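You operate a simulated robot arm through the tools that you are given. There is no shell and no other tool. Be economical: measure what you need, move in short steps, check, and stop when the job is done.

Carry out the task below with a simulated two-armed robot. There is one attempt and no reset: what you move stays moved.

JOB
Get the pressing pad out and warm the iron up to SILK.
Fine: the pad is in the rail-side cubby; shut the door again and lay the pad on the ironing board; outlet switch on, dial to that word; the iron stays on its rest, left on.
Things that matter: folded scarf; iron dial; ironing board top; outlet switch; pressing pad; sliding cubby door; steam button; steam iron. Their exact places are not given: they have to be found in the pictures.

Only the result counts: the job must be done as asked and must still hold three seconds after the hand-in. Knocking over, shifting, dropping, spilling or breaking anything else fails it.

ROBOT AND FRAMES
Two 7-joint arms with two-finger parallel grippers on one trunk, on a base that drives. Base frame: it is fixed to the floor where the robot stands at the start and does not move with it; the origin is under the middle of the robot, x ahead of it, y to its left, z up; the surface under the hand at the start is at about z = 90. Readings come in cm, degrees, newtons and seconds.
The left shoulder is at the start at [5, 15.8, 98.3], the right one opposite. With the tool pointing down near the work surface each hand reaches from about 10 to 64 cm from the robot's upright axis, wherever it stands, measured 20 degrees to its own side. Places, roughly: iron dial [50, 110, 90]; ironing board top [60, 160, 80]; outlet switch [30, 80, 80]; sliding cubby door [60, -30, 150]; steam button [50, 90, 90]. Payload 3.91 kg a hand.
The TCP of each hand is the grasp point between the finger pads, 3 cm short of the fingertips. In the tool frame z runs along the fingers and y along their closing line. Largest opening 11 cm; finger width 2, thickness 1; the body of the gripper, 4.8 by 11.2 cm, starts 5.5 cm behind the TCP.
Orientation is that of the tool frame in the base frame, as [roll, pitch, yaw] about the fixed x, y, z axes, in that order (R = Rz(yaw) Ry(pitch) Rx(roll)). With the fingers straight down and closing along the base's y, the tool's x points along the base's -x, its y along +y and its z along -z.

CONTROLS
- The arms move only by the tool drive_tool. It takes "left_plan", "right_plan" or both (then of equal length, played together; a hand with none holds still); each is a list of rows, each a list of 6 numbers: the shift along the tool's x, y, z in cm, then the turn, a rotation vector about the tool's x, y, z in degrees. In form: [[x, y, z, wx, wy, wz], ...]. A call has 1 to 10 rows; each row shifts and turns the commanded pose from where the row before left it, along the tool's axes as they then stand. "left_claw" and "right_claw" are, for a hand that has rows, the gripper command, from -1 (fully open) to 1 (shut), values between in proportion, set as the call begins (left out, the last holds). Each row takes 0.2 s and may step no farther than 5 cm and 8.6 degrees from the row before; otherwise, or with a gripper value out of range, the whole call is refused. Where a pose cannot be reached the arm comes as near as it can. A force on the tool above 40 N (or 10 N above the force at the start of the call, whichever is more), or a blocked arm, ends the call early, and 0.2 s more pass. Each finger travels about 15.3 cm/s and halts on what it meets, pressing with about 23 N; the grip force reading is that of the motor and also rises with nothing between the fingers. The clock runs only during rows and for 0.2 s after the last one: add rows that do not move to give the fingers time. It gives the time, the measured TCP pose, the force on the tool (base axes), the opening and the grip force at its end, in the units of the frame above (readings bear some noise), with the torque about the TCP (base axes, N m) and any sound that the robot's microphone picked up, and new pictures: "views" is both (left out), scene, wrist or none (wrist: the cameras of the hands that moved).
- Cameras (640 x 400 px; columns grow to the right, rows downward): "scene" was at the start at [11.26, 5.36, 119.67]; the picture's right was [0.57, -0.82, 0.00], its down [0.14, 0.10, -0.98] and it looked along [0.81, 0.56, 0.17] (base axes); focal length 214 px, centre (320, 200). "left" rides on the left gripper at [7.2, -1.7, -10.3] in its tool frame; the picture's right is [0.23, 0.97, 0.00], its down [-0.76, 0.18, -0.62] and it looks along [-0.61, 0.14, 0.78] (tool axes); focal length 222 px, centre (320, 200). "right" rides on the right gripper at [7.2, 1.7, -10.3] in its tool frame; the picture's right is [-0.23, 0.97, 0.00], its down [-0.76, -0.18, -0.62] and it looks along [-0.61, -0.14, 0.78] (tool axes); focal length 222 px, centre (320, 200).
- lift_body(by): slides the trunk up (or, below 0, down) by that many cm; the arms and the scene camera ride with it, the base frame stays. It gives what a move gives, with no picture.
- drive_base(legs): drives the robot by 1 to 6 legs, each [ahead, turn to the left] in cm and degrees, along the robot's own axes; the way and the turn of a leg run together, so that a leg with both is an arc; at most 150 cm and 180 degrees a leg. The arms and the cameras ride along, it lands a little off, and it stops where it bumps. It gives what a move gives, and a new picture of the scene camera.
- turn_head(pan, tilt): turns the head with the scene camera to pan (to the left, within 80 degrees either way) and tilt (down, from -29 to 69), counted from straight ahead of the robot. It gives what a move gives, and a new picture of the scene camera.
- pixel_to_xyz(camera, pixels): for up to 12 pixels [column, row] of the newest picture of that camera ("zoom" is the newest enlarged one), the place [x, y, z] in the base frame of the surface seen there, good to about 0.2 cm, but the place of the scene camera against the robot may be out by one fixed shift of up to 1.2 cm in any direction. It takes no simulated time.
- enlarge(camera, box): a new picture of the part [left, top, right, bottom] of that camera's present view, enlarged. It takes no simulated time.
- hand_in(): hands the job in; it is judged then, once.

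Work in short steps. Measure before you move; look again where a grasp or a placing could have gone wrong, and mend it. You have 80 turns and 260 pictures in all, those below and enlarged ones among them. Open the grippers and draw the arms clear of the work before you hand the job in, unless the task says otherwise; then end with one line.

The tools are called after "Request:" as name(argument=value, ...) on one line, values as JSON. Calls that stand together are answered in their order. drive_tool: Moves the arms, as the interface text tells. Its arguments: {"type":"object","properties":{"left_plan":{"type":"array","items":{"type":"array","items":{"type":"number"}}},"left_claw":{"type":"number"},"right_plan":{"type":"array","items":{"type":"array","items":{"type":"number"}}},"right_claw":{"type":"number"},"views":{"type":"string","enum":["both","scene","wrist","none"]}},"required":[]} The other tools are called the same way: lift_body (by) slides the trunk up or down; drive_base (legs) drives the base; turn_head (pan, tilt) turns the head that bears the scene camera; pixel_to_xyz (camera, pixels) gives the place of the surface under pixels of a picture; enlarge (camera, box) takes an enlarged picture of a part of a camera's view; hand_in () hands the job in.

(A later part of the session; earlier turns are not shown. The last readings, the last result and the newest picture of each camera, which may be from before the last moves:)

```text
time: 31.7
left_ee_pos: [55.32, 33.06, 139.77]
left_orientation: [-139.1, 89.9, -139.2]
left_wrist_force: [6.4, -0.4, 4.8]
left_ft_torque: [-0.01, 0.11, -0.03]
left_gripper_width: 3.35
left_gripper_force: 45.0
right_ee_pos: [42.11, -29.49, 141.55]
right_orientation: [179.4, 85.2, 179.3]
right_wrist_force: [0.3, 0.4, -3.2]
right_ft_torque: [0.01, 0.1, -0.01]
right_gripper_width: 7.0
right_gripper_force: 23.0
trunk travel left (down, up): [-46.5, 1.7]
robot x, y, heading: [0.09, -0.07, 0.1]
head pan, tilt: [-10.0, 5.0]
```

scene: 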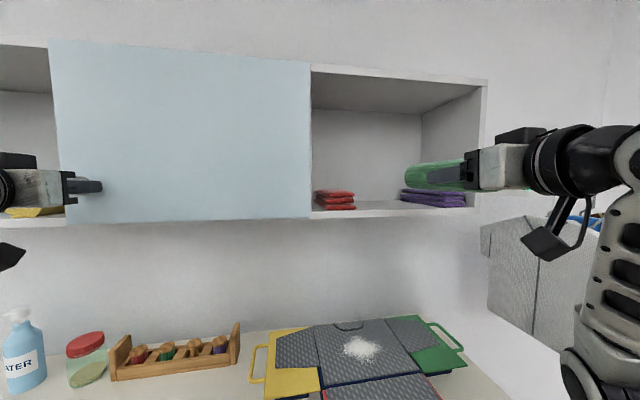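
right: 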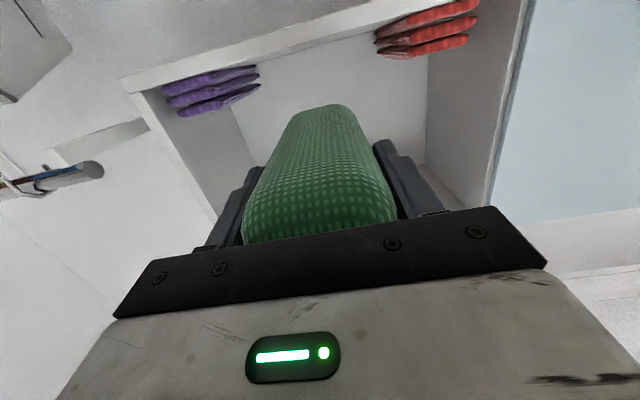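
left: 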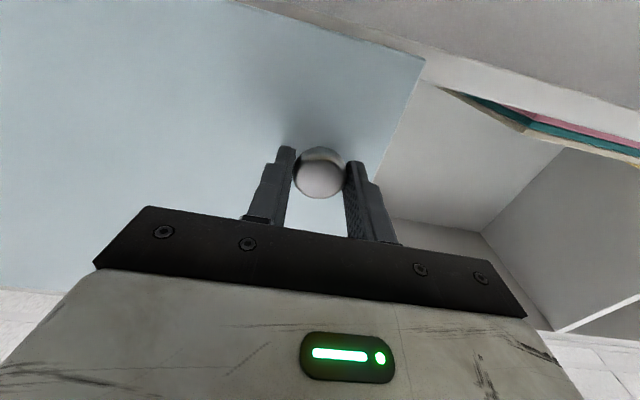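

The pad is out. I tuck the right hand back, down and to the right, and then shut the door with the left hand.

Request:
drive_tool(right_plan=[[3, -1, -2, 0, 0, 0], [3, -1, -2, 0, 0, 0], [3, -1, -1, 0, 0, 0], [3, -1, 0, 0, 0, 0], [2, -1, 0, 0, 0, 0]], views="none")

Request:
drive_tool(left_plan=[[0, -2, 0, 0, 0, 0], [0, -4, 0, 0, 0, 0], [0, -4, 0, 0, 0, 0], [0, -4, 0, 0, 0, 0], [0, -4, 0, 0, 0, 0], [0, -4, 0, 0, 0, 0], [0, -4, 0, 0, 0, 0], [0, -4, 0, 0, 0, 0]], views="scene")

```text
time: 32.9
left_ee_pos: [55.34, 32.98, 139.93]
left_orientation: [-138.8, 90.0, -138.9]
left_wrist_force: [6.4, -0.8, 3.3]
left_ft_torque: [-0.04, -0.2, 0.21]
left_gripper_width: 3.34
left_gripper_force: 45.1
right_ee_pos: [37.91, -36.45, 130.11]
right_orientation: [-180.0, 85.1, -179.9]
right_wrist_force: [-0.9, -0.1, -3.4]
right_ft_torque: [0.0, 0.1, 0.0]
right_gripper_width: 7.0
right_gripper_force: 23.2
right hand out of reach, approached as far as the arm can: row 3, 4
trunk travel left (down, up): [-46.5, 1.7]
robot x, y, heading: [-0.3, 0.3, 0.0]
head pan, tilt: [-10.0, 5.0]
```

```text
time: 34.7
left_ee_pos: [55.07, 2.85, 139.9]
left_orientation: [-177.2, 89.7, -177.4]
left_wrist_force: [0.5, -1.6, -10.0]
left_ft_torque: [-0.21, 0.42, 0.22]
left_gripper_width: 3.34
left_gripper_force: 45.0
right_ee_pos: [37.9, -36.58, 129.98]
right_orientation: [179.3, 84.9, 179.2]
right_wrist_force: [-0.4, 0.2, -3.0]
right_ft_torque: [0.0, 0.14, 0.03]
right_gripper_width: 7.01
right_gripper_force: 23.1
trunk travel left (down, up): [-46.5, 1.7]
robot x, y, heading: [-0.17, -0.3, -0.0]
head pan, tilt: [-10.0, 5.0]
```

scene: 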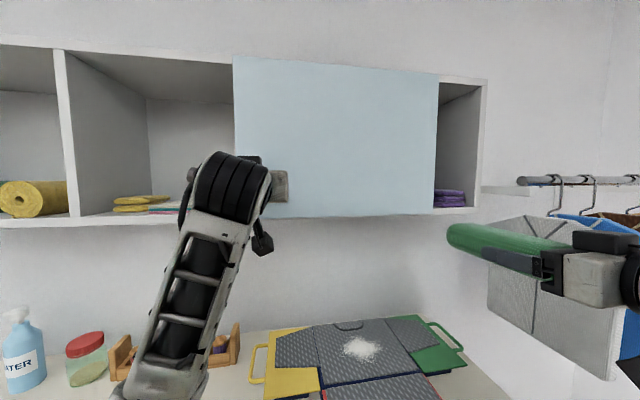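

14.3 cm remain to the original knob position (y=-11.5). Closing fully.

Request:
drive_tool(left_plan=[[0, -3.5, 0, 0, 0, 0], [0, -4, 0, 0, 0, 0], [0, -3.5, 0, 0, 0, 0], [0, -2.5, 0, 0, 0, 0], [0, -0.8, 0, 0, 0, 0], [0, 0, 0, 0, 0, 0]], views="scene")

```text
time: 36.1
left_ee_pos: [55.03, -11.4, 139.95]
left_orientation: [-175.8, 89.6, -175.9]
left_wrist_force: [-10.4, 1.2, -25.1]
left_ft_torque: [-0.09, 0.19, 0.07]
left_gripper_width: 3.33
left_gripper_force: 45.1
right_ee_pos: [37.87, -36.45, 130.15]
right_orientation: [179.5, 85.1, 179.5]
right_wrist_force: [0.5, 0.2, -3.4]
right_ft_torque: [0.04, 0.07, -0.03]
right_gripper_width: 6.98
right_gripper_force: 23.0
trunk travel left (down, up): [-46.5, 1.7]
robot x, y, heading: [0.13, -0.05, 0.1]
head pan, tilt: [-10.0, 5.0]
```

scene: 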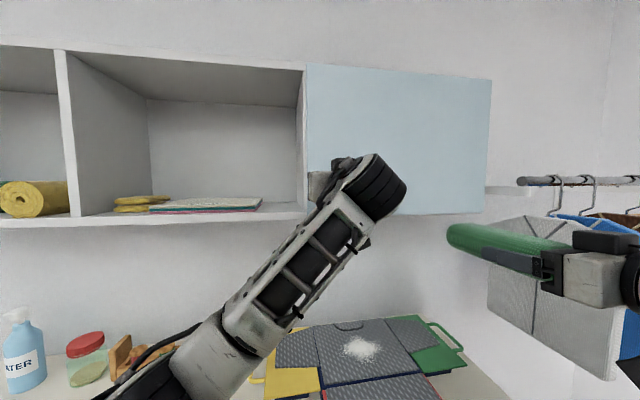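

The door is back to where it started (left edge at px 307). A small nudge, then release and back off.

Request:
drive_tool(left_plan=[[0, -0.3, 0, 0, 0, 0], [0, 0, 0, 0, 0, 0]], views="none")

Request:
drive_tool(left_plan=[[0, 0, 0, 0, 0, 0], [0, 0, 0, 0, 0, 0], [0, 0, -4, 0, 0, 0], [0, 0, -4, 0, 0, 0], [0, 0, -4, 0, 0, 0], [1, 4, 0, 0, 0, 0], [1, 4, 0, 0, 0, 0], [1, 4, 0, 0, 0, 0], [1, 4, 0, 0, 0, 0], [1, 4, 0, 0, 0, 0]], left_claw=-0.3, views="scene")

```text
time: 36.7
left_ee_pos: [55.13, -11.63, 139.99]
left_orientation: [-171.6, 89.5, -171.6]
left_wrist_force: [-16.0, 5.1, -28.4]
left_ft_torque: [-0.06, -0.02, 0.04]
left_gripper_width: 3.31
left_gripper_force: 45.5
right_ee_pos: [37.81, -36.35, 130.14]
right_orientation: [179.9, 85.2, -179.9]
right_wrist_force: [0.6, 0.1, -2.3]
right_ft_torque: [0.0, 0.12, 0.01]
right_gripper_width: 6.99
right_gripper_force: 23.2
trunk travel left (down, up): [-46.5, 1.7]
robot x, y, heading: [0.1, -0.13, -0.4]
head pan, tilt: [-10.0, 5.0]
```

```text
time: 38.9
left_ee_pos: [43.07, 8.58, 134.7]
left_orientation: [-73.8, 89.9, -73.8]
left_wrist_force: [-0.4, -0.7, 0.3]
left_ft_torque: [0.01, 0.0, 0.03]
left_gripper_width: 7.16
left_gripper_force: 0.0
right_ee_pos: [37.78, -36.31, 130.09]
right_orientation: [-179.8, 85.1, -179.9]
right_wrist_force: [0.0, 0.2, -2.0]
right_ft_torque: [0.03, 0.08, 0.02]
right_gripper_width: 6.99
right_gripper_force: 23.0
trunk travel left (down, up): [-46.5, 1.7]
robot x, y, heading: [-0.07, -0.05, -0.1]
head pan, tilt: [-10.0, 5.0]
```

scene: 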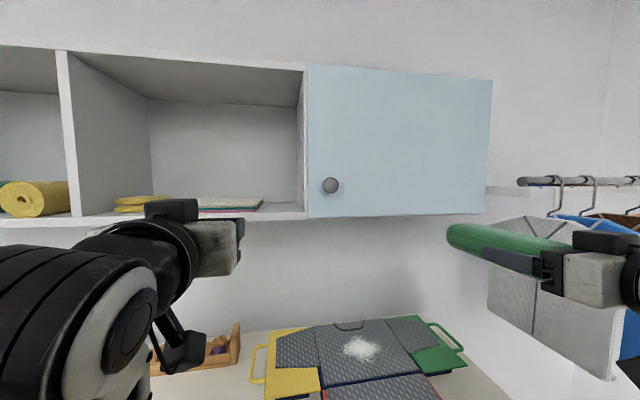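

The door is shut with the knob back in its place. I fold both arms in before turning: left hand down near its start, right hand more to the middle.

Request:
drive_tool(left_plan=[[1, 2.3, -1.3, 0, 8.6, 0], [1.2, 2.3, -1.13, 0, 8.6, 0], [1.34, 2.3, -0.95, 0, 8.6, 0], [1.47, 2.3, -0.73, 0, 8.6, 0], [1.56, 2.3, -0.51, 0, 8.6, 0], [1.62, 2.3, -0.27, 0, 8.6, 0], [1.64, 2.3, -0.02, 0, 8.6, 0], [1.63, 2.3, 0.22, 0, 8.6, 0], [1.57, 2.3, 0.47, 0, 8.6, 0], [1.49, 2.3, 0.69, 0, 8.6, 0]], right_plan=[[0.5, 0, 0, 0, 0, 0], [0.5, 1, -0.4, 0, 0, 0], [0.5, 1.5, -0.4, 0, 0, 0], [0.5, 1.5, -0.4, 0, 0, 0], [0.5, 1.5, -0.4, 0, 0, 0], [0.5, 1.5, -0.4, 0, 0, 0], [0.5, 1.5, -0.4, 0, 0, 0], [0.5, 1.5, -0.4, 0, 0, 0], [0.5, 1.5, -0.4, 0, 0, 0], [0.5, 1.5, -0.4, 0, 0, 0]], views="none")

Request:
drive_base(legs=[[-12, 0], [0, 60]])

```text
time: 41.1
left_ee_pos: [47.34, 37.25, 111.33]
left_orientation: [-179.9, 3.8, 179.8]
left_wrist_force: [-0.7, 0.0, 0.7]
left_ft_torque: [0.02, 0.0, -0.02]
left_gripper_width: 7.15
left_gripper_force: 0.0
left hand out of reach, approached as far as the arm can: row 2, 3, 4, 5, 6, 7
right_ee_pos: [42.28, -29.4, 130.41]
right_orientation: [-179.9, 85.0, -179.7]
right_wrist_force: [-0.5, 0.9, -2.2]
right_ft_torque: [0.01, 0.12, -0.01]
right_gripper_width: 7.0
right_gripper_force: 23.1
right hand out of reach, approached as far as the arm can: row 1, 2, 3, 4, 5, 6, 7, 8, 9, 10
trunk travel left (down, up): [-46.5, 1.7]
robot x, y, heading: [0.02, 0.1, -0.0]
head pan, tilt: [-10.0, 5.0]
```

```text
time: 44.9
left_ee_pos: [-19.53, 59.89, 111.43]
left_orientation: [-179.8, 3.9, -121.1]
left_wrist_force: [-0.6, 0.2, 0.6]
left_ft_torque: [-0.03, -0.02, 0.0]
left_gripper_width: 7.15
left_gripper_force: 0.0
right_ee_pos: [34.83, 21.23, 130.45]
right_orientation: [180.0, 85.2, -120.9]
right_wrist_force: [1.0, 1.2, -2.2]
right_ft_torque: [-0.1, 0.07, 0.0]
right_gripper_width: 7.02
right_gripper_force: 23.0
trunk travel left (down, up): [-46.5, 1.7]
robot x, y, heading: [-12.11, 0.03, 59.0]
head pan, tilt: [-10.0, 5.0]
```

scene: 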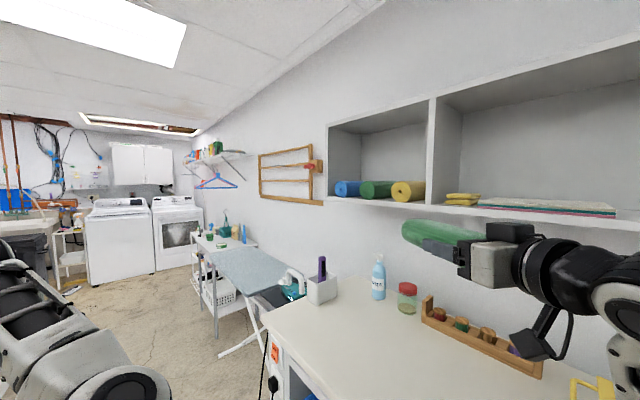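

The ironing board, the iron and the orange outlet switch at the end of the counter are all visible. I aim the head down-left and enlarge.

Request:
turn_head(pan=10, tilt=25)

Request:
enlarge(camera="scene", box=[270, 60, 510, 210])

```text
time: 45.7
left_ee_pos: [-19.53, 59.97, 111.43]
left_orientation: [-179.9, 4.0, -121.0]
left_wrist_force: [0.1, 0.1, -0.2]
left_ft_torque: [0.0, 0.03, -0.02]
left_gripper_width: 7.15
left_gripper_force: 0.0
right_ee_pos: [35.06, 21.23, 130.43]
right_orientation: [179.8, 85.0, -121.1]
right_wrist_force: [0.5, 0.5, -2.8]
right_ft_torque: [-0.11, 0.08, 0.01]
right_gripper_width: 6.99
right_gripper_force: 22.9
trunk travel left (down, up): [-46.5, 1.7]
robot x, y, heading: [-12.19, 0.38, 59.1]
head pan, tilt: [10.0, 25.0]
```

scene: 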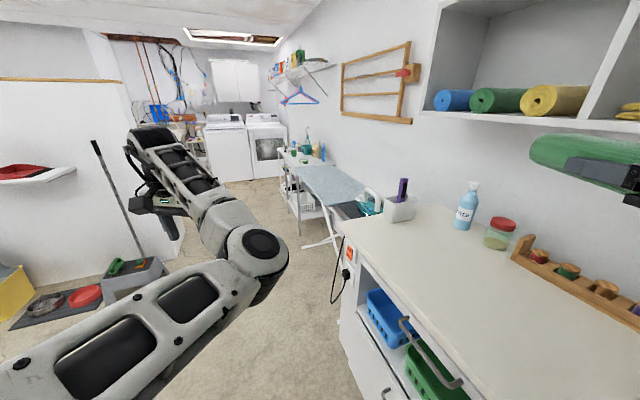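

```text
2.67 times, centred on (390, 135) of scene
```

zoom: 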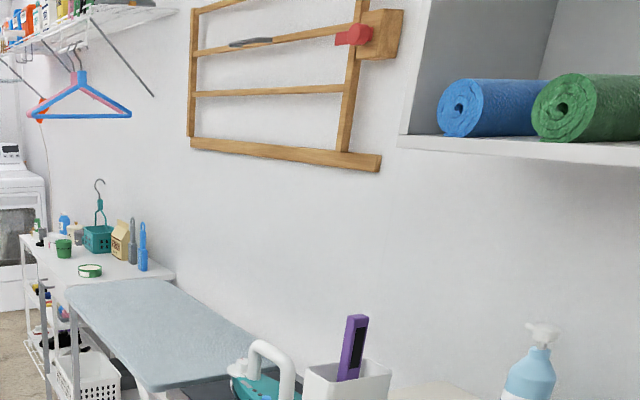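

Request:
enlarge(camera="scene", box=[280, 140, 440, 300])

Request:
pixel_to_xyz(camera="scene", pixels=[[300, 168], [335, 200], [362, 190], [340, 165], [348, 255], [345, 273], [367, 205], [398, 208], [345, 222], [350, 300], [310, 180], [340, 180]])

```text
2.50 times, centred on (360, 220) of scene
```

zoom: 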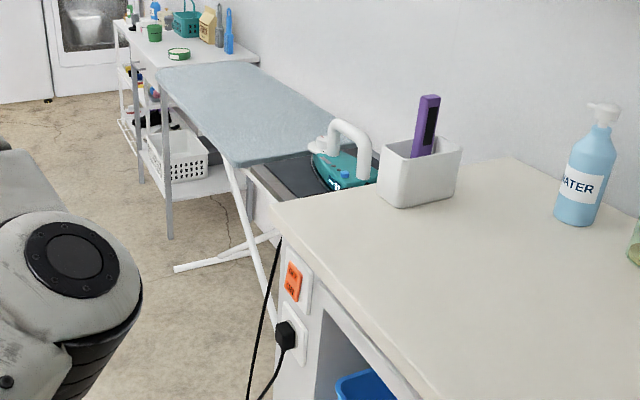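

```text
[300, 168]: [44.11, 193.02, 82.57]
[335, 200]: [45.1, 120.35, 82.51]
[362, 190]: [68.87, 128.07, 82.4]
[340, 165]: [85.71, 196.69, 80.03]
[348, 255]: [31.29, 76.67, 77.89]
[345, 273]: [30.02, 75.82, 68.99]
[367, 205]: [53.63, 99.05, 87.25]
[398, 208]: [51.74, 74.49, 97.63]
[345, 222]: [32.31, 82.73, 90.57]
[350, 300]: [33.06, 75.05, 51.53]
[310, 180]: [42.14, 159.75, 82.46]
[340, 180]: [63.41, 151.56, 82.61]
```

The board top is z≈82.5 from y≈120 on; the switch plate is at about (31,77,78) on the counter's front. I check floor obstacles for the drive.

Request:
pixel_to_xyz(camera="scene", pixels=[[304, 247], [332, 290], [110, 300], [75, 310], [150, 265], [300, 235], [322, 200], [285, 180], [160, 205], [337, 262]])

Request:
drive_base(legs=[[0, 31], [70, 0]])

Request:
turn_head(pan=-50, tilt=30)

```text
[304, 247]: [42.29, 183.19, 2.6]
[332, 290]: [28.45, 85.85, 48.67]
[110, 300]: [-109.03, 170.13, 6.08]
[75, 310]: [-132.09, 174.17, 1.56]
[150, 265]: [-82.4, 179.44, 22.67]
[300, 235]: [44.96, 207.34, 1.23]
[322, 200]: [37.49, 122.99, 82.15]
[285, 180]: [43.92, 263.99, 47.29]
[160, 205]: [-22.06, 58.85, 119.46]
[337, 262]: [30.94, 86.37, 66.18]
```

```text
time: 51.1
left_ee_pos: [-50.19, 117.52, 111.41]
left_orientation: [-179.9, 3.9, -89.4]
left_wrist_force: [-0.9, -0.6, 0.9]
left_ft_torque: [-0.03, -0.01, 0.0]
left_gripper_width: 7.14
left_gripper_force: 0.1
right_ee_pos: [16.51, 113.24, 130.41]
right_orientation: [179.9, 85.0, -89.3]
right_wrist_force: [0.4, 0.3, -3.0]
right_ft_torque: [-0.09, 0.02, 0.02]
right_gripper_width: 7.03
right_gripper_force: 23.4
trunk travel left (down, up): [-46.5, 1.7]
robot x, y, heading: [-12.27, 70.92, 90.8]
head pan, tilt: [10.0, 25.0]
```

scene: 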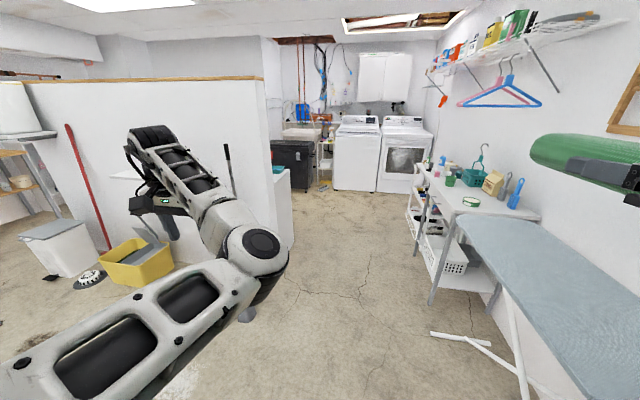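

```text
time: 52.4
left_ee_pos: [-50.18, 117.5, 111.35]
left_orientation: [-180.0, 4.0, -89.3]
left_wrist_force: [-0.9, 0.2, 0.4]
left_ft_torque: [0.0, -0.03, 0.01]
left_gripper_width: 7.19
left_gripper_force: 0.1
right_ee_pos: [16.44, 113.14, 130.39]
right_orientation: [179.9, 85.1, -89.2]
right_wrist_force: [-0.3, 0.0, -3.1]
right_ft_torque: [-0.12, -0.02, 0.01]
right_gripper_width: 7.0
right_gripper_force: 22.8
trunk travel left (down, up): [-46.5, 1.7]
robot x, y, heading: [-12.42, 70.29, 90.5]
head pan, tilt: [-50.0, 30.0]
```

scene: 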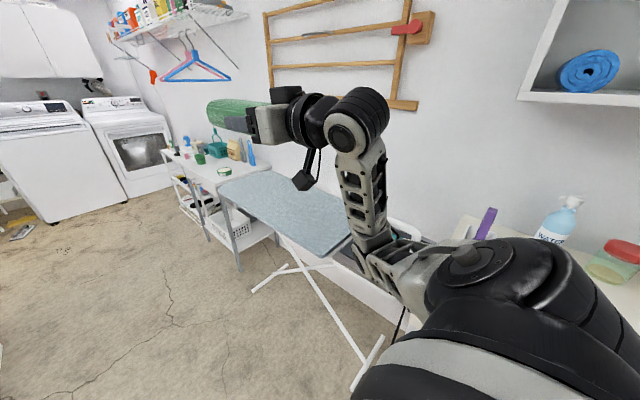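

I measure the board's feet and edges before parking in front of it.

Request:
pixel_to_xyz(camera="scene", pixels=[[255, 290], [352, 385], [325, 255], [220, 190], [345, 235], [265, 172], [340, 215], [280, 215], [325, 255], [383, 338]])

Request:
enlarge(camera="scene", box=[160, 130, 480, 330])

```text
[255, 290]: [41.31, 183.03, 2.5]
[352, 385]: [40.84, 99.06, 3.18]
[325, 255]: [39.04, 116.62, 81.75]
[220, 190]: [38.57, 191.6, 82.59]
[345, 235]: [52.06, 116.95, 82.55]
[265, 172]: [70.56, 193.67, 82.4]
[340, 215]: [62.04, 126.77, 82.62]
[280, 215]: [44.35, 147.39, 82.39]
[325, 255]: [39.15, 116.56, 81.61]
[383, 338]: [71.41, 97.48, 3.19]
```

```text
2.00 times, centred on (320, 230) of scene
```

zoom: 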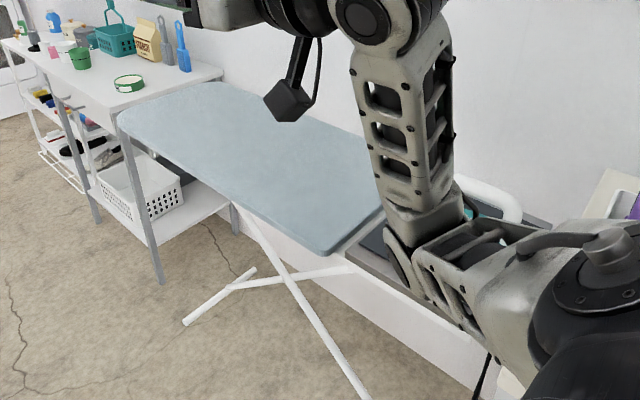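

Board: x 39–71, y 116–193, z 82.5. I tuck the left hand nearer the body, then drive to about (0,163) facing the board.

Request:
drive_tool(left_plan=[[3, -0.9, -0.5, 0, 0, 0], [3, -0.9, -0.5, 0, 0, 0], [3, -0.9, -0.5, 0, -2, 0], [3, -0.9, -0.5, 0, -2, 0], [3, -0.9, -0.5, 0, 0, 0], [2, -0.9, 0, 0, 0, 0]], views="none")

Request:
drive_base(legs=[[93, 0], [0, -90.5]])

Request:
turn_head(pan=-30, tilt=45)

```text
time: 53.8
left_ee_pos: [-51.0, 101.59, 112.22]
left_orientation: [-179.9, 8.0, -89.4]
left_wrist_force: [0.7, 0.6, 0.0]
left_ft_torque: [0.02, 0.0, 0.0]
left_gripper_width: 7.17
left_gripper_force: 0.1
left hand out of reach, approached as far as the arm can: row 2, 3, 4, 5, 6
right_ee_pos: [16.6, 113.14, 130.46]
right_orientation: [180.0, 85.0, -89.1]
right_wrist_force: [0.4, 0.5, -2.8]
right_ft_torque: [-0.11, -0.02, -0.03]
right_gripper_width: 7.04
right_gripper_force: 23.0
trunk travel left (down, up): [-46.5, 1.7]
robot x, y, heading: [-12.27, 70.4, 90.9]
head pan, tilt: [-50.0, 30.0]
```

```text
time: 62.5
left_ee_pos: [17.52, 201.53, 112.21]
left_orientation: [-180.0, 8.0, -179.6]
left_wrist_force: [0.0, -0.1, 0.6]
left_ft_torque: [0.0, 0.01, -0.01]
left_gripper_width: 7.15
left_gripper_force: 0.1
right_ee_pos: [28.7, 133.81, 130.48]
right_orientation: [179.8, 85.0, -179.6]
right_wrist_force: [-0.6, -0.3, -2.8]
right_ft_torque: [0.01, 0.09, 0.01]
right_gripper_width: 6.99
right_gripper_force: 23.2
trunk travel left (down, up): [-46.5, 1.7]
robot x, y, heading: [-13.85, 163.08, 0.8]
head pan, tilt: [-50.0, 30.0]
```

scene: 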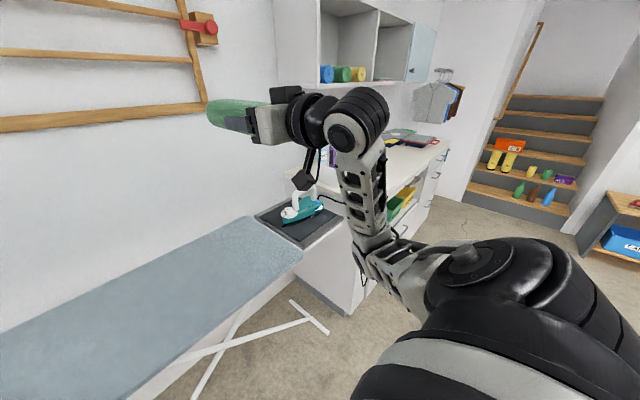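

```text
time: 63.3
left_ee_pos: [17.51, 201.65, 112.27]
left_orientation: [-179.8, 8.0, -179.7]
left_wrist_force: [0.7, -0.7, 0.1]
left_ft_torque: [0.0, 0.0, -0.02]
left_gripper_width: 7.19
left_gripper_force: 0.1
right_ee_pos: [28.73, 133.84, 130.42]
right_orientation: [179.7, 85.0, -179.8]
right_wrist_force: [-0.7, 0.1, -3.0]
right_ft_torque: [0.0, 0.13, -0.01]
right_gripper_width: 6.98
right_gripper_force: 23.2
trunk travel left (down, up): [-46.5, 1.7]
robot x, y, heading: [-14.15, 162.64, 0.4]
head pan, tilt: [-30.0, 45.0]
```

scene: 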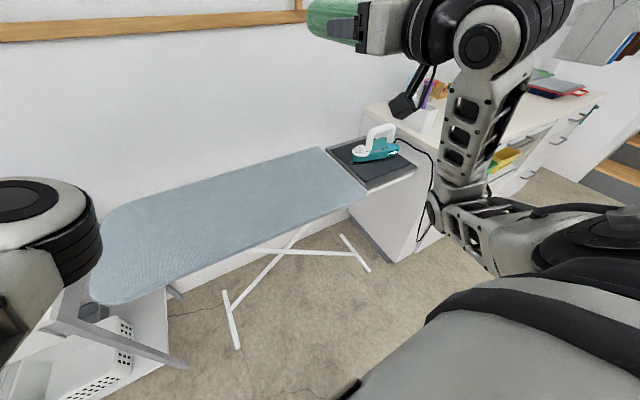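

The pad is held, and the board and iron are clear in view. I look at the iron enlarged and lower the trunk while still short of the board.

Request:
enlarge(camera="scene", box=[310, 100, 450, 200])

Request:
lift_body(by=-38)

Request:
drive_base(legs=[[16, 0]])

```text
4.00 times, centred on (380, 150) of scene
```

zoom: 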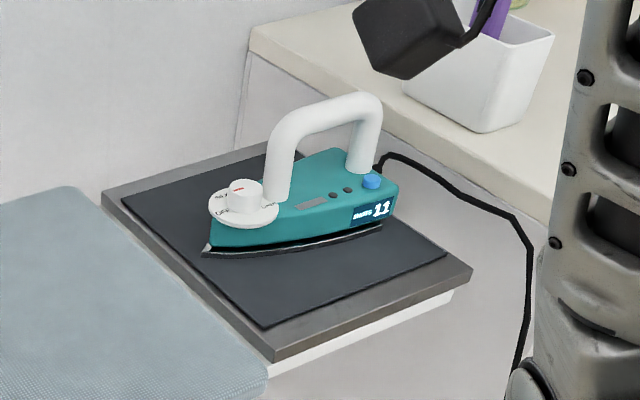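

```text
time: 67.0
left_ee_pos: [17.53, 201.55, 74.36]
left_orientation: [-179.9, 7.9, -179.6]
left_wrist_force: [-0.7, -0.6, 0.1]
left_ft_torque: [0.01, 0.0, -0.02]
left_gripper_width: 7.18
left_gripper_force: 0.0
right_ee_pos: [28.64, 133.79, 92.54]
right_orientation: [179.8, 85.0, -179.6]
right_wrist_force: [0.0, 0.5, -3.2]
right_ft_torque: [0.01, 0.07, -0.01]
right_gripper_width: 6.98
right_gripper_force: 23.2
trunk travel left (down, up): [-8.5, 39.7]
robot x, y, heading: [-13.55, 162.68, 0.2]
head pan, tilt: [-30.0, 45.0]
```

```text
time: 68.4
left_ee_pos: [31.19, 201.65, 74.18]
left_orientation: [-179.7, 7.8, -179.8]
left_wrist_force: [0.0, 0.1, -0.1]
left_ft_torque: [-0.02, -0.01, -0.01]
left_gripper_width: 7.13
left_gripper_force: 0.0
right_ee_pos: [42.64, 134.24, 92.61]
right_orientation: [-179.9, 85.2, -179.1]
right_wrist_force: [-0.5, -0.3, -3.9]
right_ft_torque: [-0.01, 0.15, 0.0]
right_gripper_width: 6.98
right_gripper_force: 23.2
trunk travel left (down, up): [-8.5, 39.7]
robot x, y, heading: [0.68, 162.91, 1.0]
head pan, tilt: [-30.0, 45.0]
stopped in leg 1: the robot was blocked; the commanded pose is now the measured one
```

scene: 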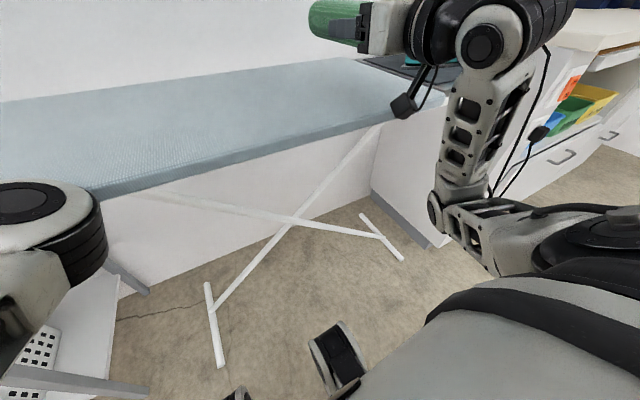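

The drive stopped at x≈0.7 (commanded 16, went 14). I check for contact by measuring the feet, board edge and base front.

Request:
pixel_to_xyz(camera="scene", pixels=[[220, 362], [208, 285], [403, 258], [365, 215], [330, 340], [355, 375], [150, 290], [120, 195], [380, 123], [140, 392], [405, 105], [238, 393]])

Request:
enlarge(camera="scene", box=[0, 200, 400, 400])

```text
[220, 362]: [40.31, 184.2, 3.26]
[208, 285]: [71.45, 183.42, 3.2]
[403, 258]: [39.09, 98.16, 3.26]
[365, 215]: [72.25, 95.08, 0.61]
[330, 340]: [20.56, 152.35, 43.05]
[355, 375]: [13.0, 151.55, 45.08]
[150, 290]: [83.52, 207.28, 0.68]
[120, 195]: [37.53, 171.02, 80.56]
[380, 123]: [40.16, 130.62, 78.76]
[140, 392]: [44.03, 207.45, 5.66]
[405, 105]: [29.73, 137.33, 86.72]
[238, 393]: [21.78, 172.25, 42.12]
```

```text
1.60 times, centred on (200, 300) of scene
```

zoom: 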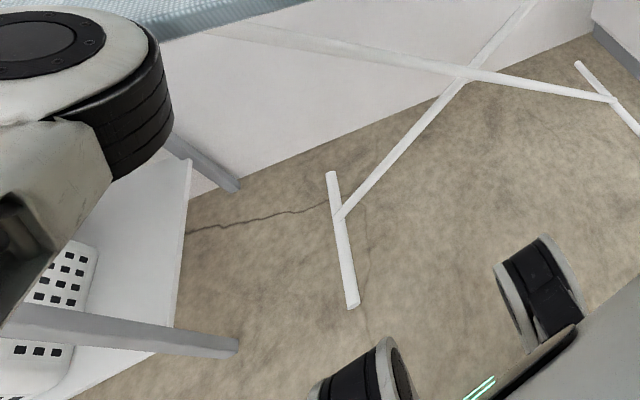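

Checking whether the left arm is touching the board or the shelf.

Request:
pixel_to_xyz(camera="scene", pixels=[[100, 220], [60, 195], [90, 260], [20, 310], [60, 290], [100, 182]])

Request:
enlarge(camera="left", box=[0, 0, 640, 400])

Request:
enlarge(camera="right", box=[0, 0, 640, 400])

```text
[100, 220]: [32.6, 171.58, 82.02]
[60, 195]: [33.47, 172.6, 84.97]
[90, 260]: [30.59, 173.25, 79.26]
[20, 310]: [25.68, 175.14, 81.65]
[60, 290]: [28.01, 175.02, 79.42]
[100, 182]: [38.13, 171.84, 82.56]
```

```text
1.00 times, centred on (320, 200) of left (not enlarged: the box is as wide or as high as the picture)
```

zoom: 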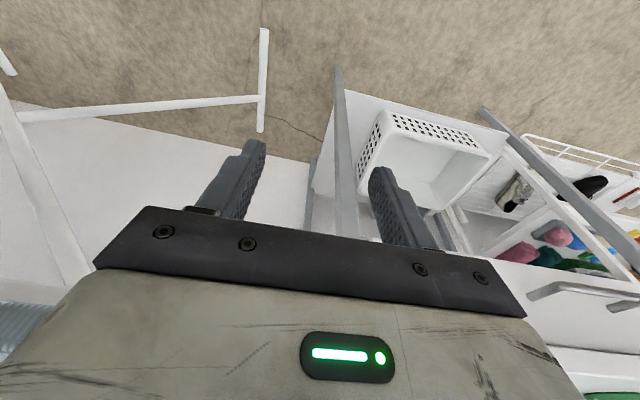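

```text
1.00 times, centred on (320, 200) of right (not enlarged: the box is as wide or as high as the picture)
```

zoom: 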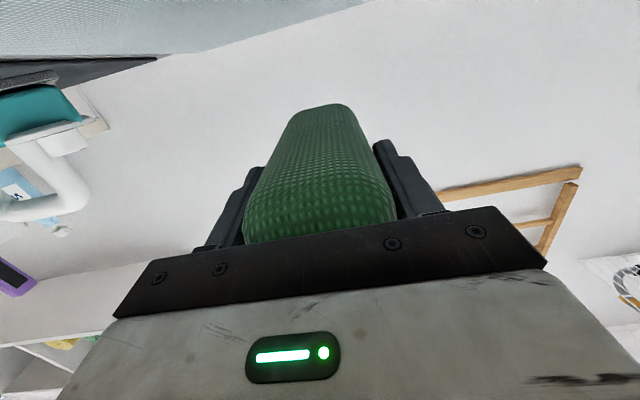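

The left elbow (x≈34, z≈82) likely touched the board's edge lightly; the feet still measure in place. I back off 4 cm and will reach the rest with the right arm.

Request:
drive_base(legs=[[-4, 0]])

Request:
drive_tool(right_plan=[[0, 0, 2, 0, 0, 0], [0.3, 0.5, 2, 0, 0, 0], [0.5, 0.5, 2, 0, 0, 0], [0.5, 0.5, 2, 0, 0, 0]])

```text
time: 69.3
left_ee_pos: [27.73, 201.58, 73.73]
left_orientation: [-179.7, 7.1, -179.7]
left_wrist_force: [-0.2, 0.1, 0.2]
left_ft_torque: [0.01, 0.01, -0.02]
left_gripper_width: 7.18
left_gripper_force: 0.0
right_ee_pos: [39.34, 134.25, 92.33]
right_orientation: [179.6, 84.9, -179.6]
right_wrist_force: [-0.1, -0.7, -3.1]
right_ft_torque: [0.01, 0.13, 0.02]
right_gripper_width: 7.0
right_gripper_force: 23.1
trunk travel left (down, up): [-8.5, 39.7]
robot x, y, heading: [-3.69, 162.97, 0.5]
head pan, tilt: [-30.0, 45.0]
```

scene: 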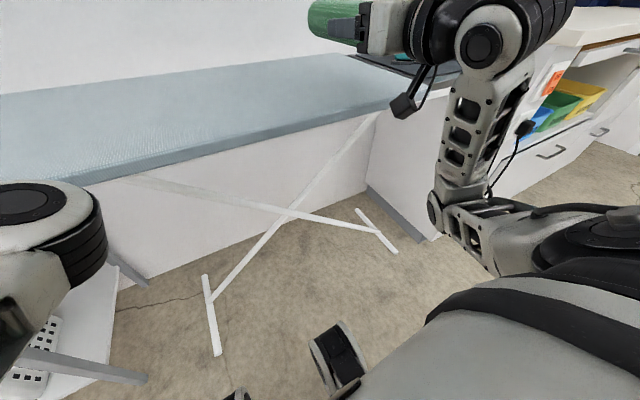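

```text
time: 70.3
left_ee_pos: [27.66, 201.61, 73.87]
left_orientation: [-179.7, 7.1, -179.7]
left_wrist_force: [-0.8, 0.0, 0.4]
left_ft_torque: [0.01, -0.01, 0.0]
left_gripper_width: 7.13
left_gripper_force: 0.0
right_ee_pos: [47.0, 135.8, 90.15]
right_orientation: [179.7, 84.9, -179.5]
right_wrist_force: [-1.0, 0.3, -2.8]
right_ft_torque: [0.0, 0.11, 0.05]
right_gripper_width: 7.01
right_gripper_force: 23.1
trunk travel left (down, up): [-8.5, 39.7]
robot x, y, heading: [-3.39, 162.76, 0.8]
head pan, tilt: [-30.0, 45.0]
```

scene: 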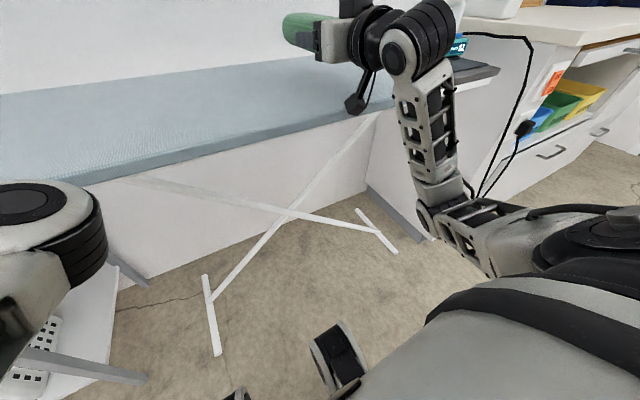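
right: 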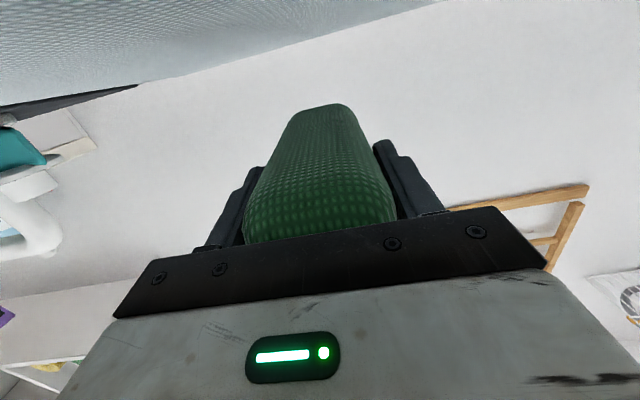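

I shift the pad 4 cm further from the iron and 1.7 cm back, so the wrist camera clears the board edge, and lower to z≈85.3.

Request:
drive_tool(right_plan=[[0, 2, -0.7, 0, 0, 0], [0, 2, -0.7, 0, 0, 0], [1.6, 0, -0.1, 0, 0, 0], [1.6, 0, -0.1, 0, 0, 0], [1.5, 0, -0.1, 0, 0, 0]])

```text
time: 71.5
left_ee_pos: [27.65, 201.52, 73.84]
left_orientation: [-179.6, 7.2, -179.6]
left_wrist_force: [-0.3, 0.4, 0.1]
left_ft_torque: [-0.02, 0.01, 0.01]
left_gripper_width: 7.17
left_gripper_force: 0.1
right_ee_pos: [44.94, 139.7, 85.92]
right_orientation: [179.7, 84.8, -179.5]
right_wrist_force: [0.5, 0.8, -3.2]
right_ft_torque: [-0.02, 0.13, 0.01]
right_gripper_width: 6.96
right_gripper_force: 23.3
trunk travel left (down, up): [-8.5, 39.7]
robot x, y, heading: [-3.26, 162.88, 0.6]
head pan, tilt: [-30.0, 45.0]
```

scene: 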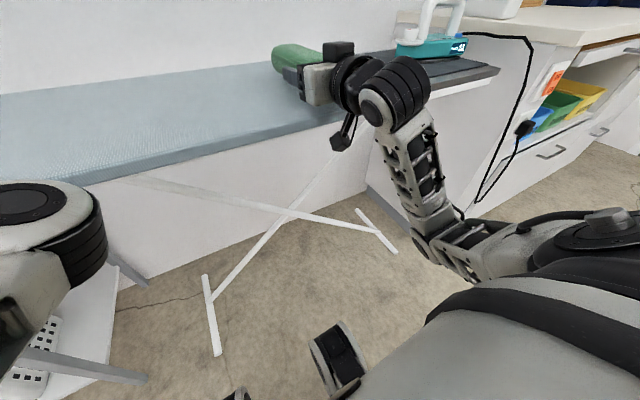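
right: 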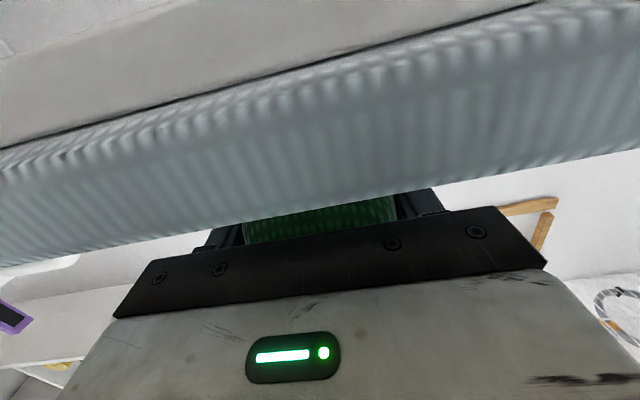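

The wrist view shows the board edge. I measure it for exact clearances.

Request:
pixel_to_xyz(camera="right", pixels=[[320, 205], [320, 150], [320, 110], [320, 90], [500, 120], [150, 180]])

Request:
enlarge(camera="scene", box=[250, 20, 450, 160])

```text
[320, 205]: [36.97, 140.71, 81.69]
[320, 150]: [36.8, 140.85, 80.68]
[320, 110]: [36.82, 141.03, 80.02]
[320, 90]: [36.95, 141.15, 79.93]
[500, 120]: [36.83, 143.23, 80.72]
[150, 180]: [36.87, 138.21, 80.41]
```

```text
2.86 times, centred on (350, 90) of scene
```

zoom: 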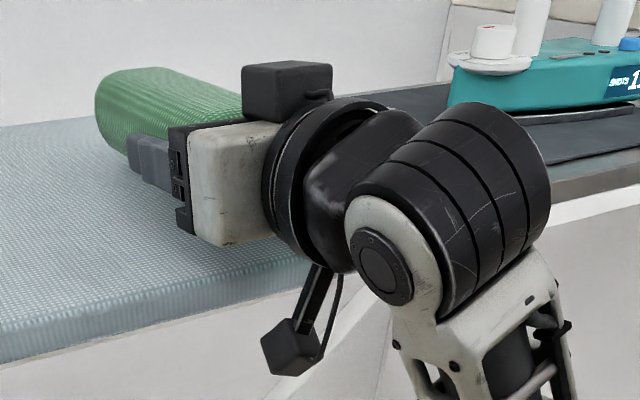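

Board edge at x=36.9 and top ≈81.9, so clearances are fine. Lowering in small steps until contact shows.

Request:
drive_tool(right_plan=[[0.4, 0, 0, 0, 0, 0], [0.4, 0, 0, 0, 0, 0], [0.3, 0, 0, 0, 0, 0], [0.3, 0, 0, 0, 0, 0], [0, 0, 0, 0, 0, 0]], views="scene")

```text
time: 72.7
left_ee_pos: [27.72, 201.56, 73.84]
left_orientation: [-179.7, 7.2, -179.7]
left_wrist_force: [0.7, -0.1, -0.5]
left_ft_torque: [-0.02, -0.01, 0.04]
left_gripper_width: 7.12
left_gripper_force: 0.0
right_ee_pos: [44.85, 139.64, 84.53]
right_orientation: [179.6, 85.0, -179.5]
right_wrist_force: [0.7, -0.7, -1.5]
right_ft_torque: [-0.03, -0.12, 0.04]
right_gripper_width: 7.0
right_gripper_force: 22.8
trunk travel left (down, up): [-8.5, 39.7]
robot x, y, heading: [-3.12, 163.18, 0.7]
head pan, tilt: [-30.0, 45.0]
```

scene: 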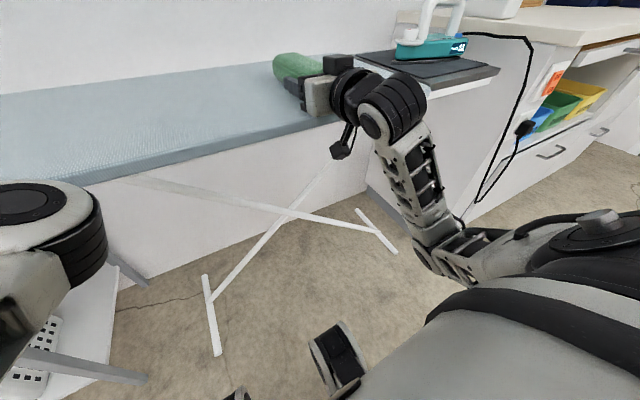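

Contact is starting (torque changed sign, half the weight borne). A touch lower, then open and back straight out.

Request:
drive_tool(right_plan=[[0.2, 0, 0, 0, 0, 0], [0, 0, 0, 0, 0, 0]], views="none")

Request:
drive_tool(right_plan=[[0, 0, 0, 0, 0, 0], [0, 0, 0, 0, 0, 0], [0, 0, -3, 0, 0, 0], [0, 0, -4, 0, 0, 0]], right_claw=-0.5)

```text
time: 73.3
left_ee_pos: [27.65, 201.41, 73.82]
left_orientation: [-179.8, 7.2, -179.7]
left_wrist_force: [0.4, -0.6, 0.2]
left_ft_torque: [-0.01, 0.03, 0.0]
left_gripper_width: 7.12
left_gripper_force: 0.0
right_ee_pos: [44.58, 139.69, 84.4]
right_orientation: [180.0, 85.2, -179.3]
right_wrist_force: [4.4, 0.1, 3.7]
right_ft_torque: [-0.18, -0.94, 0.15]
right_gripper_width: 7.0
right_gripper_force: 23.1
trunk travel left (down, up): [-8.5, 39.7]
robot x, y, heading: [-3.33, 163.1, 0.9]
head pan, tilt: [-30.0, 45.0]
```

```text
time: 74.3
left_ee_pos: [27.64, 201.51, 73.93]
left_orientation: [-179.7, 7.3, -179.7]
left_wrist_force: [0.5, -0.1, -0.2]
left_ft_torque: [-0.01, 0.01, 0.01]
left_gripper_width: 7.14
left_gripper_force: 0.1
right_ee_pos: [42.48, 139.13, 85.43]
right_orientation: [179.9, 84.9, -179.3]
right_wrist_force: [-0.5, 0.7, 0.7]
right_ft_torque: [0.02, -0.04, 0.02]
right_gripper_width: 8.24
right_gripper_force: 0.0
right hand out of reach, approached as far as the arm can: row 3, 4
trunk travel left (down, up): [-8.5, 39.7]
robot x, y, heading: [-3.36, 163.31, 0.6]
head pan, tilt: [-30.0, 45.0]
```

scene: 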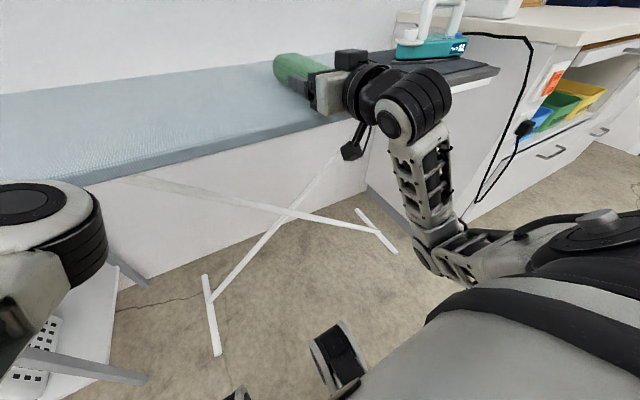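
right: 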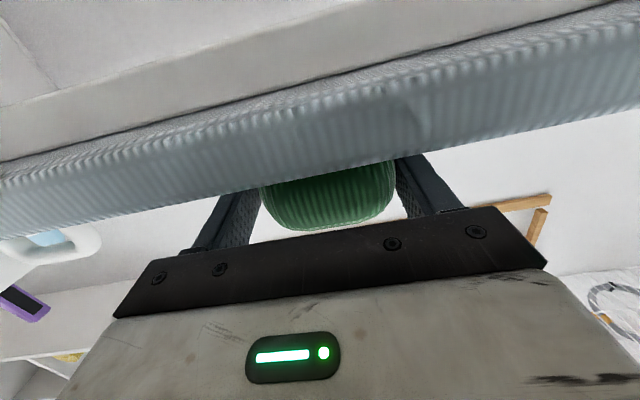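

The arm cannot retract further, so the base backs off to draw the fingers clear.

Request:
drive_base(legs=[[-14, 0]])

Request:
enlarge(camera="scene", box=[200, 20, 520, 220])

```text
time: 75.6
left_ee_pos: [13.57, 201.35, 73.9]
left_orientation: [-179.8, 7.2, 180.0]
left_wrist_force: [-1.3, 0.1, 0.5]
left_ft_torque: [-0.04, 0.0, -0.01]
left_gripper_width: 7.14
left_gripper_force: 0.0
right_ee_pos: [28.19, 138.66, 85.43]
right_orientation: [179.8, 84.9, -179.5]
right_wrist_force: [0.1, 0.2, 0.3]
right_ft_torque: [0.01, -0.02, 0.0]
right_gripper_width: 8.21
right_gripper_force: 0.0
trunk travel left (down, up): [-8.5, 39.7]
robot x, y, heading: [-17.99, 163.14, 0.6]
head pan, tilt: [-30.0, 45.0]
```

scene: 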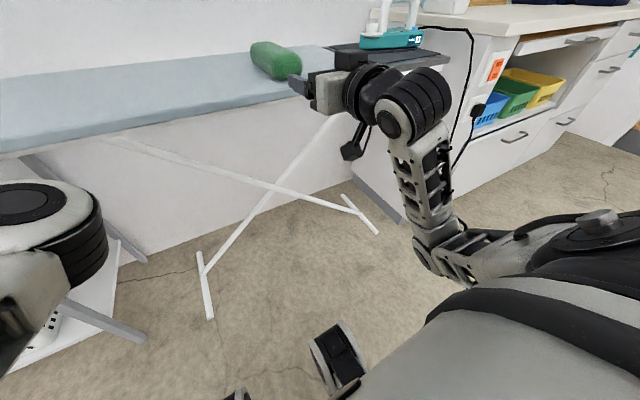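

```text
2.00 times, centred on (360, 120) of scene
```

zoom: 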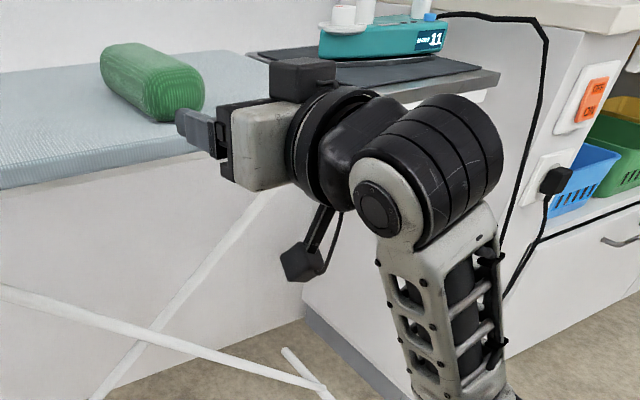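

The pad rests on the board. Now I raise the trunk for a better look at the iron, dial and switch.

Request:
lift_body(by=32)

Request:
turn_head(pan=-38, tilt=32)

Request:
enlarge(camera="scene", box=[240, 130, 400, 230])

```text
time: 78.8
left_ee_pos: [13.63, 201.26, 105.82]
left_orientation: [-179.6, 7.2, -179.9]
left_wrist_force: [1.0, 0.1, 0.0]
left_ft_torque: [-0.01, 0.0, -0.03]
left_gripper_width: 7.16
left_gripper_force: 0.0
right_ee_pos: [28.11, 138.82, 117.34]
right_orientation: [179.7, 84.9, -179.5]
right_wrist_force: [-0.6, 0.4, -0.1]
right_ft_torque: [-0.01, -0.02, -0.04]
right_gripper_width: 8.26
right_gripper_force: 0.1
trunk travel left (down, up): [-40.5, 7.7]
robot x, y, heading: [-17.91, 163.03, 0.4]
head pan, tilt: [-30.0, 45.0]
```

```text
time: 79.5
left_ee_pos: [13.59, 201.14, 105.72]
left_orientation: [-179.6, 7.4, 179.9]
left_wrist_force: [0.1, 0.5, -0.8]
left_ft_torque: [0.01, 0.0, -0.02]
left_gripper_width: 7.15
left_gripper_force: 0.1
right_ee_pos: [28.09, 138.84, 117.28]
right_orientation: [179.9, 84.9, -179.6]
right_wrist_force: [-0.4, -0.4, 0.7]
right_ft_torque: [-0.01, 0.04, 0.0]
right_gripper_width: 8.25
right_gripper_force: 0.1
trunk travel left (down, up): [-40.5, 7.7]
robot x, y, heading: [-17.88, 162.97, 0.5]
head pan, tilt: [-38.0, 32.0]
```

scene: 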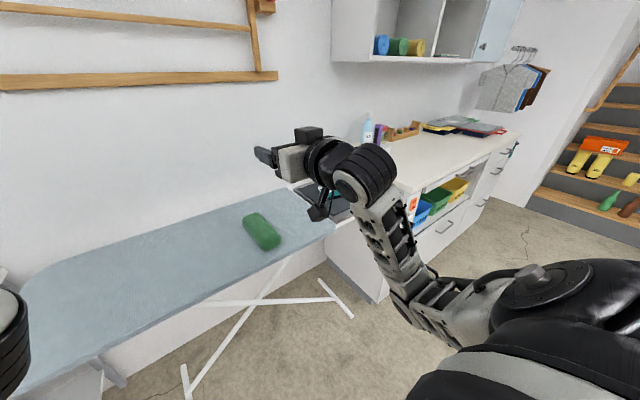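

```text
4.00 times, centred on (320, 180) of scene
```

zoom: 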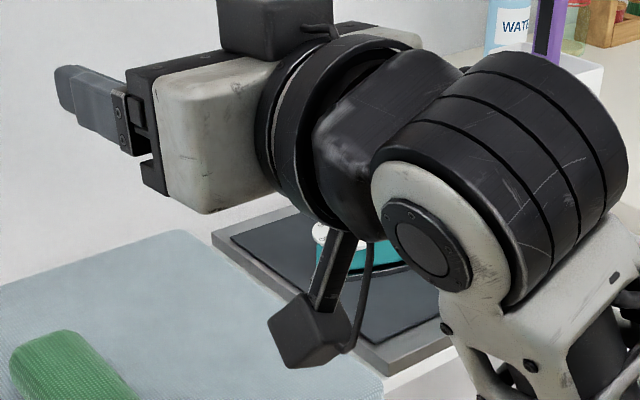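

The pad sits well at the near half of the board. I drive to about y=103, facing the iron.

Request:
drive_base(legs=[[0, -90], [60, 0], [0, 90]])

Request:
turn_head(pan=-5, tilt=35)

```text
time: 90.6
left_ee_pos: [15.0, 139.49, 105.76]
left_orientation: [-179.7, 7.2, 179.7]
left_wrist_force: [0.0, -0.1, -0.8]
left_ft_torque: [0.01, 0.01, 0.03]
left_gripper_width: 7.14
left_gripper_force: 0.0
right_ee_pos: [29.27, 77.0, 117.36]
right_orientation: [-180.0, 84.9, -179.8]
right_wrist_force: [-0.1, 0.5, -0.4]
right_ft_torque: [-0.06, 0.01, 0.0]
right_gripper_width: 8.24
right_gripper_force: 0.0
trunk travel left (down, up): [-40.5, 7.7]
robot x, y, heading: [-16.97, 101.37, 0.4]
head pan, tilt: [-38.0, 32.0]
```

scene: 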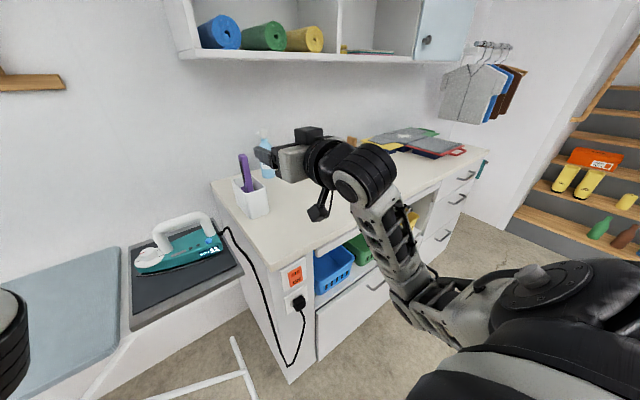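

```text
time: 91.6
left_ee_pos: [15.08, 139.59, 105.92]
left_orientation: [-179.7, 7.3, 179.7]
left_wrist_force: [-0.4, 0.4, 0.2]
left_ft_torque: [0.03, 0.02, -0.02]
left_gripper_width: 7.14
left_gripper_force: 0.0
right_ee_pos: [29.19, 76.99, 117.32]
right_orientation: [179.9, 84.9, -179.9]
right_wrist_force: [0.3, 0.2, -0.1]
right_ft_torque: [0.0, 0.01, 0.01]
right_gripper_width: 8.26
right_gripper_force: 0.1
trunk travel left (down, up): [-40.5, 7.7]
robot x, y, heading: [-16.55, 101.08, 0.5]
head pan, tilt: [-5.0, 35.0]
```

scene: 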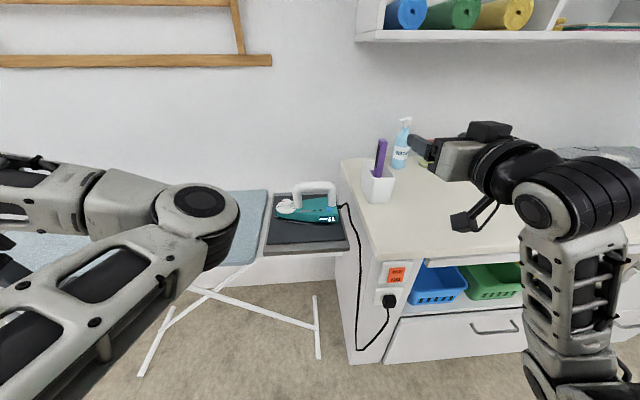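

Clear view of the switch at (396,275) and the iron at (308,208). Enlarging both and measuring.

Request:
enlarge(camera="scene", box=[370, 250, 434, 290])

Request:
pixel_to_xyz(camera="scene", pixels=[[396, 268], [396, 280], [396, 274], [407, 275], [388, 275], [380, 275], [395, 290], [285, 207], [290, 202], [296, 205], [327, 190], [330, 220]])

Request:
enlarge(camera="scene", box=[260, 170, 356, 230])

```text
10.00 times, centred on (402, 270) of scene
```

zoom: 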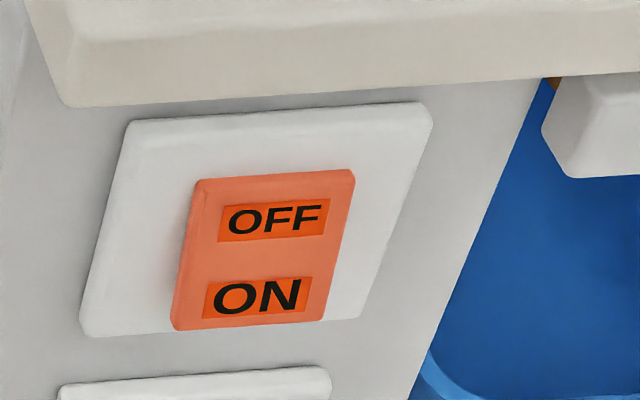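

```text
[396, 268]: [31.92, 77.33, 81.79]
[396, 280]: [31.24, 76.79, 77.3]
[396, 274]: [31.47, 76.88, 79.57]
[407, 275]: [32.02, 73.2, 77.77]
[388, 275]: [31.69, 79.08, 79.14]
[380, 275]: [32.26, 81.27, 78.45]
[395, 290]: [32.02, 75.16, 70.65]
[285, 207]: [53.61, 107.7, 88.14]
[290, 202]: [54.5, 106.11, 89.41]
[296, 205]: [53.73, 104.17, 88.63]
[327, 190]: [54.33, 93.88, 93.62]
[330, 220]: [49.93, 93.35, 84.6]
```

```text
6.67 times, centred on (308, 200) of scene
```

zoom: 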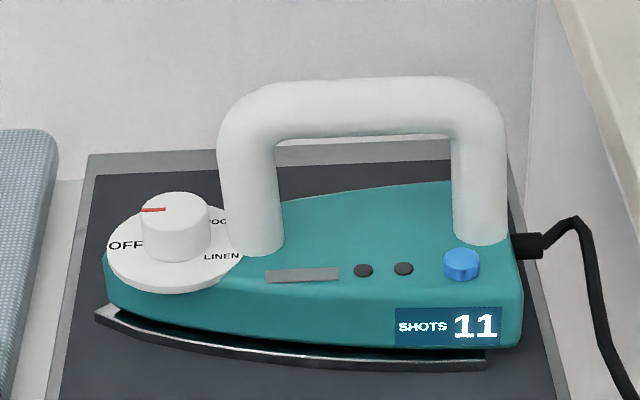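

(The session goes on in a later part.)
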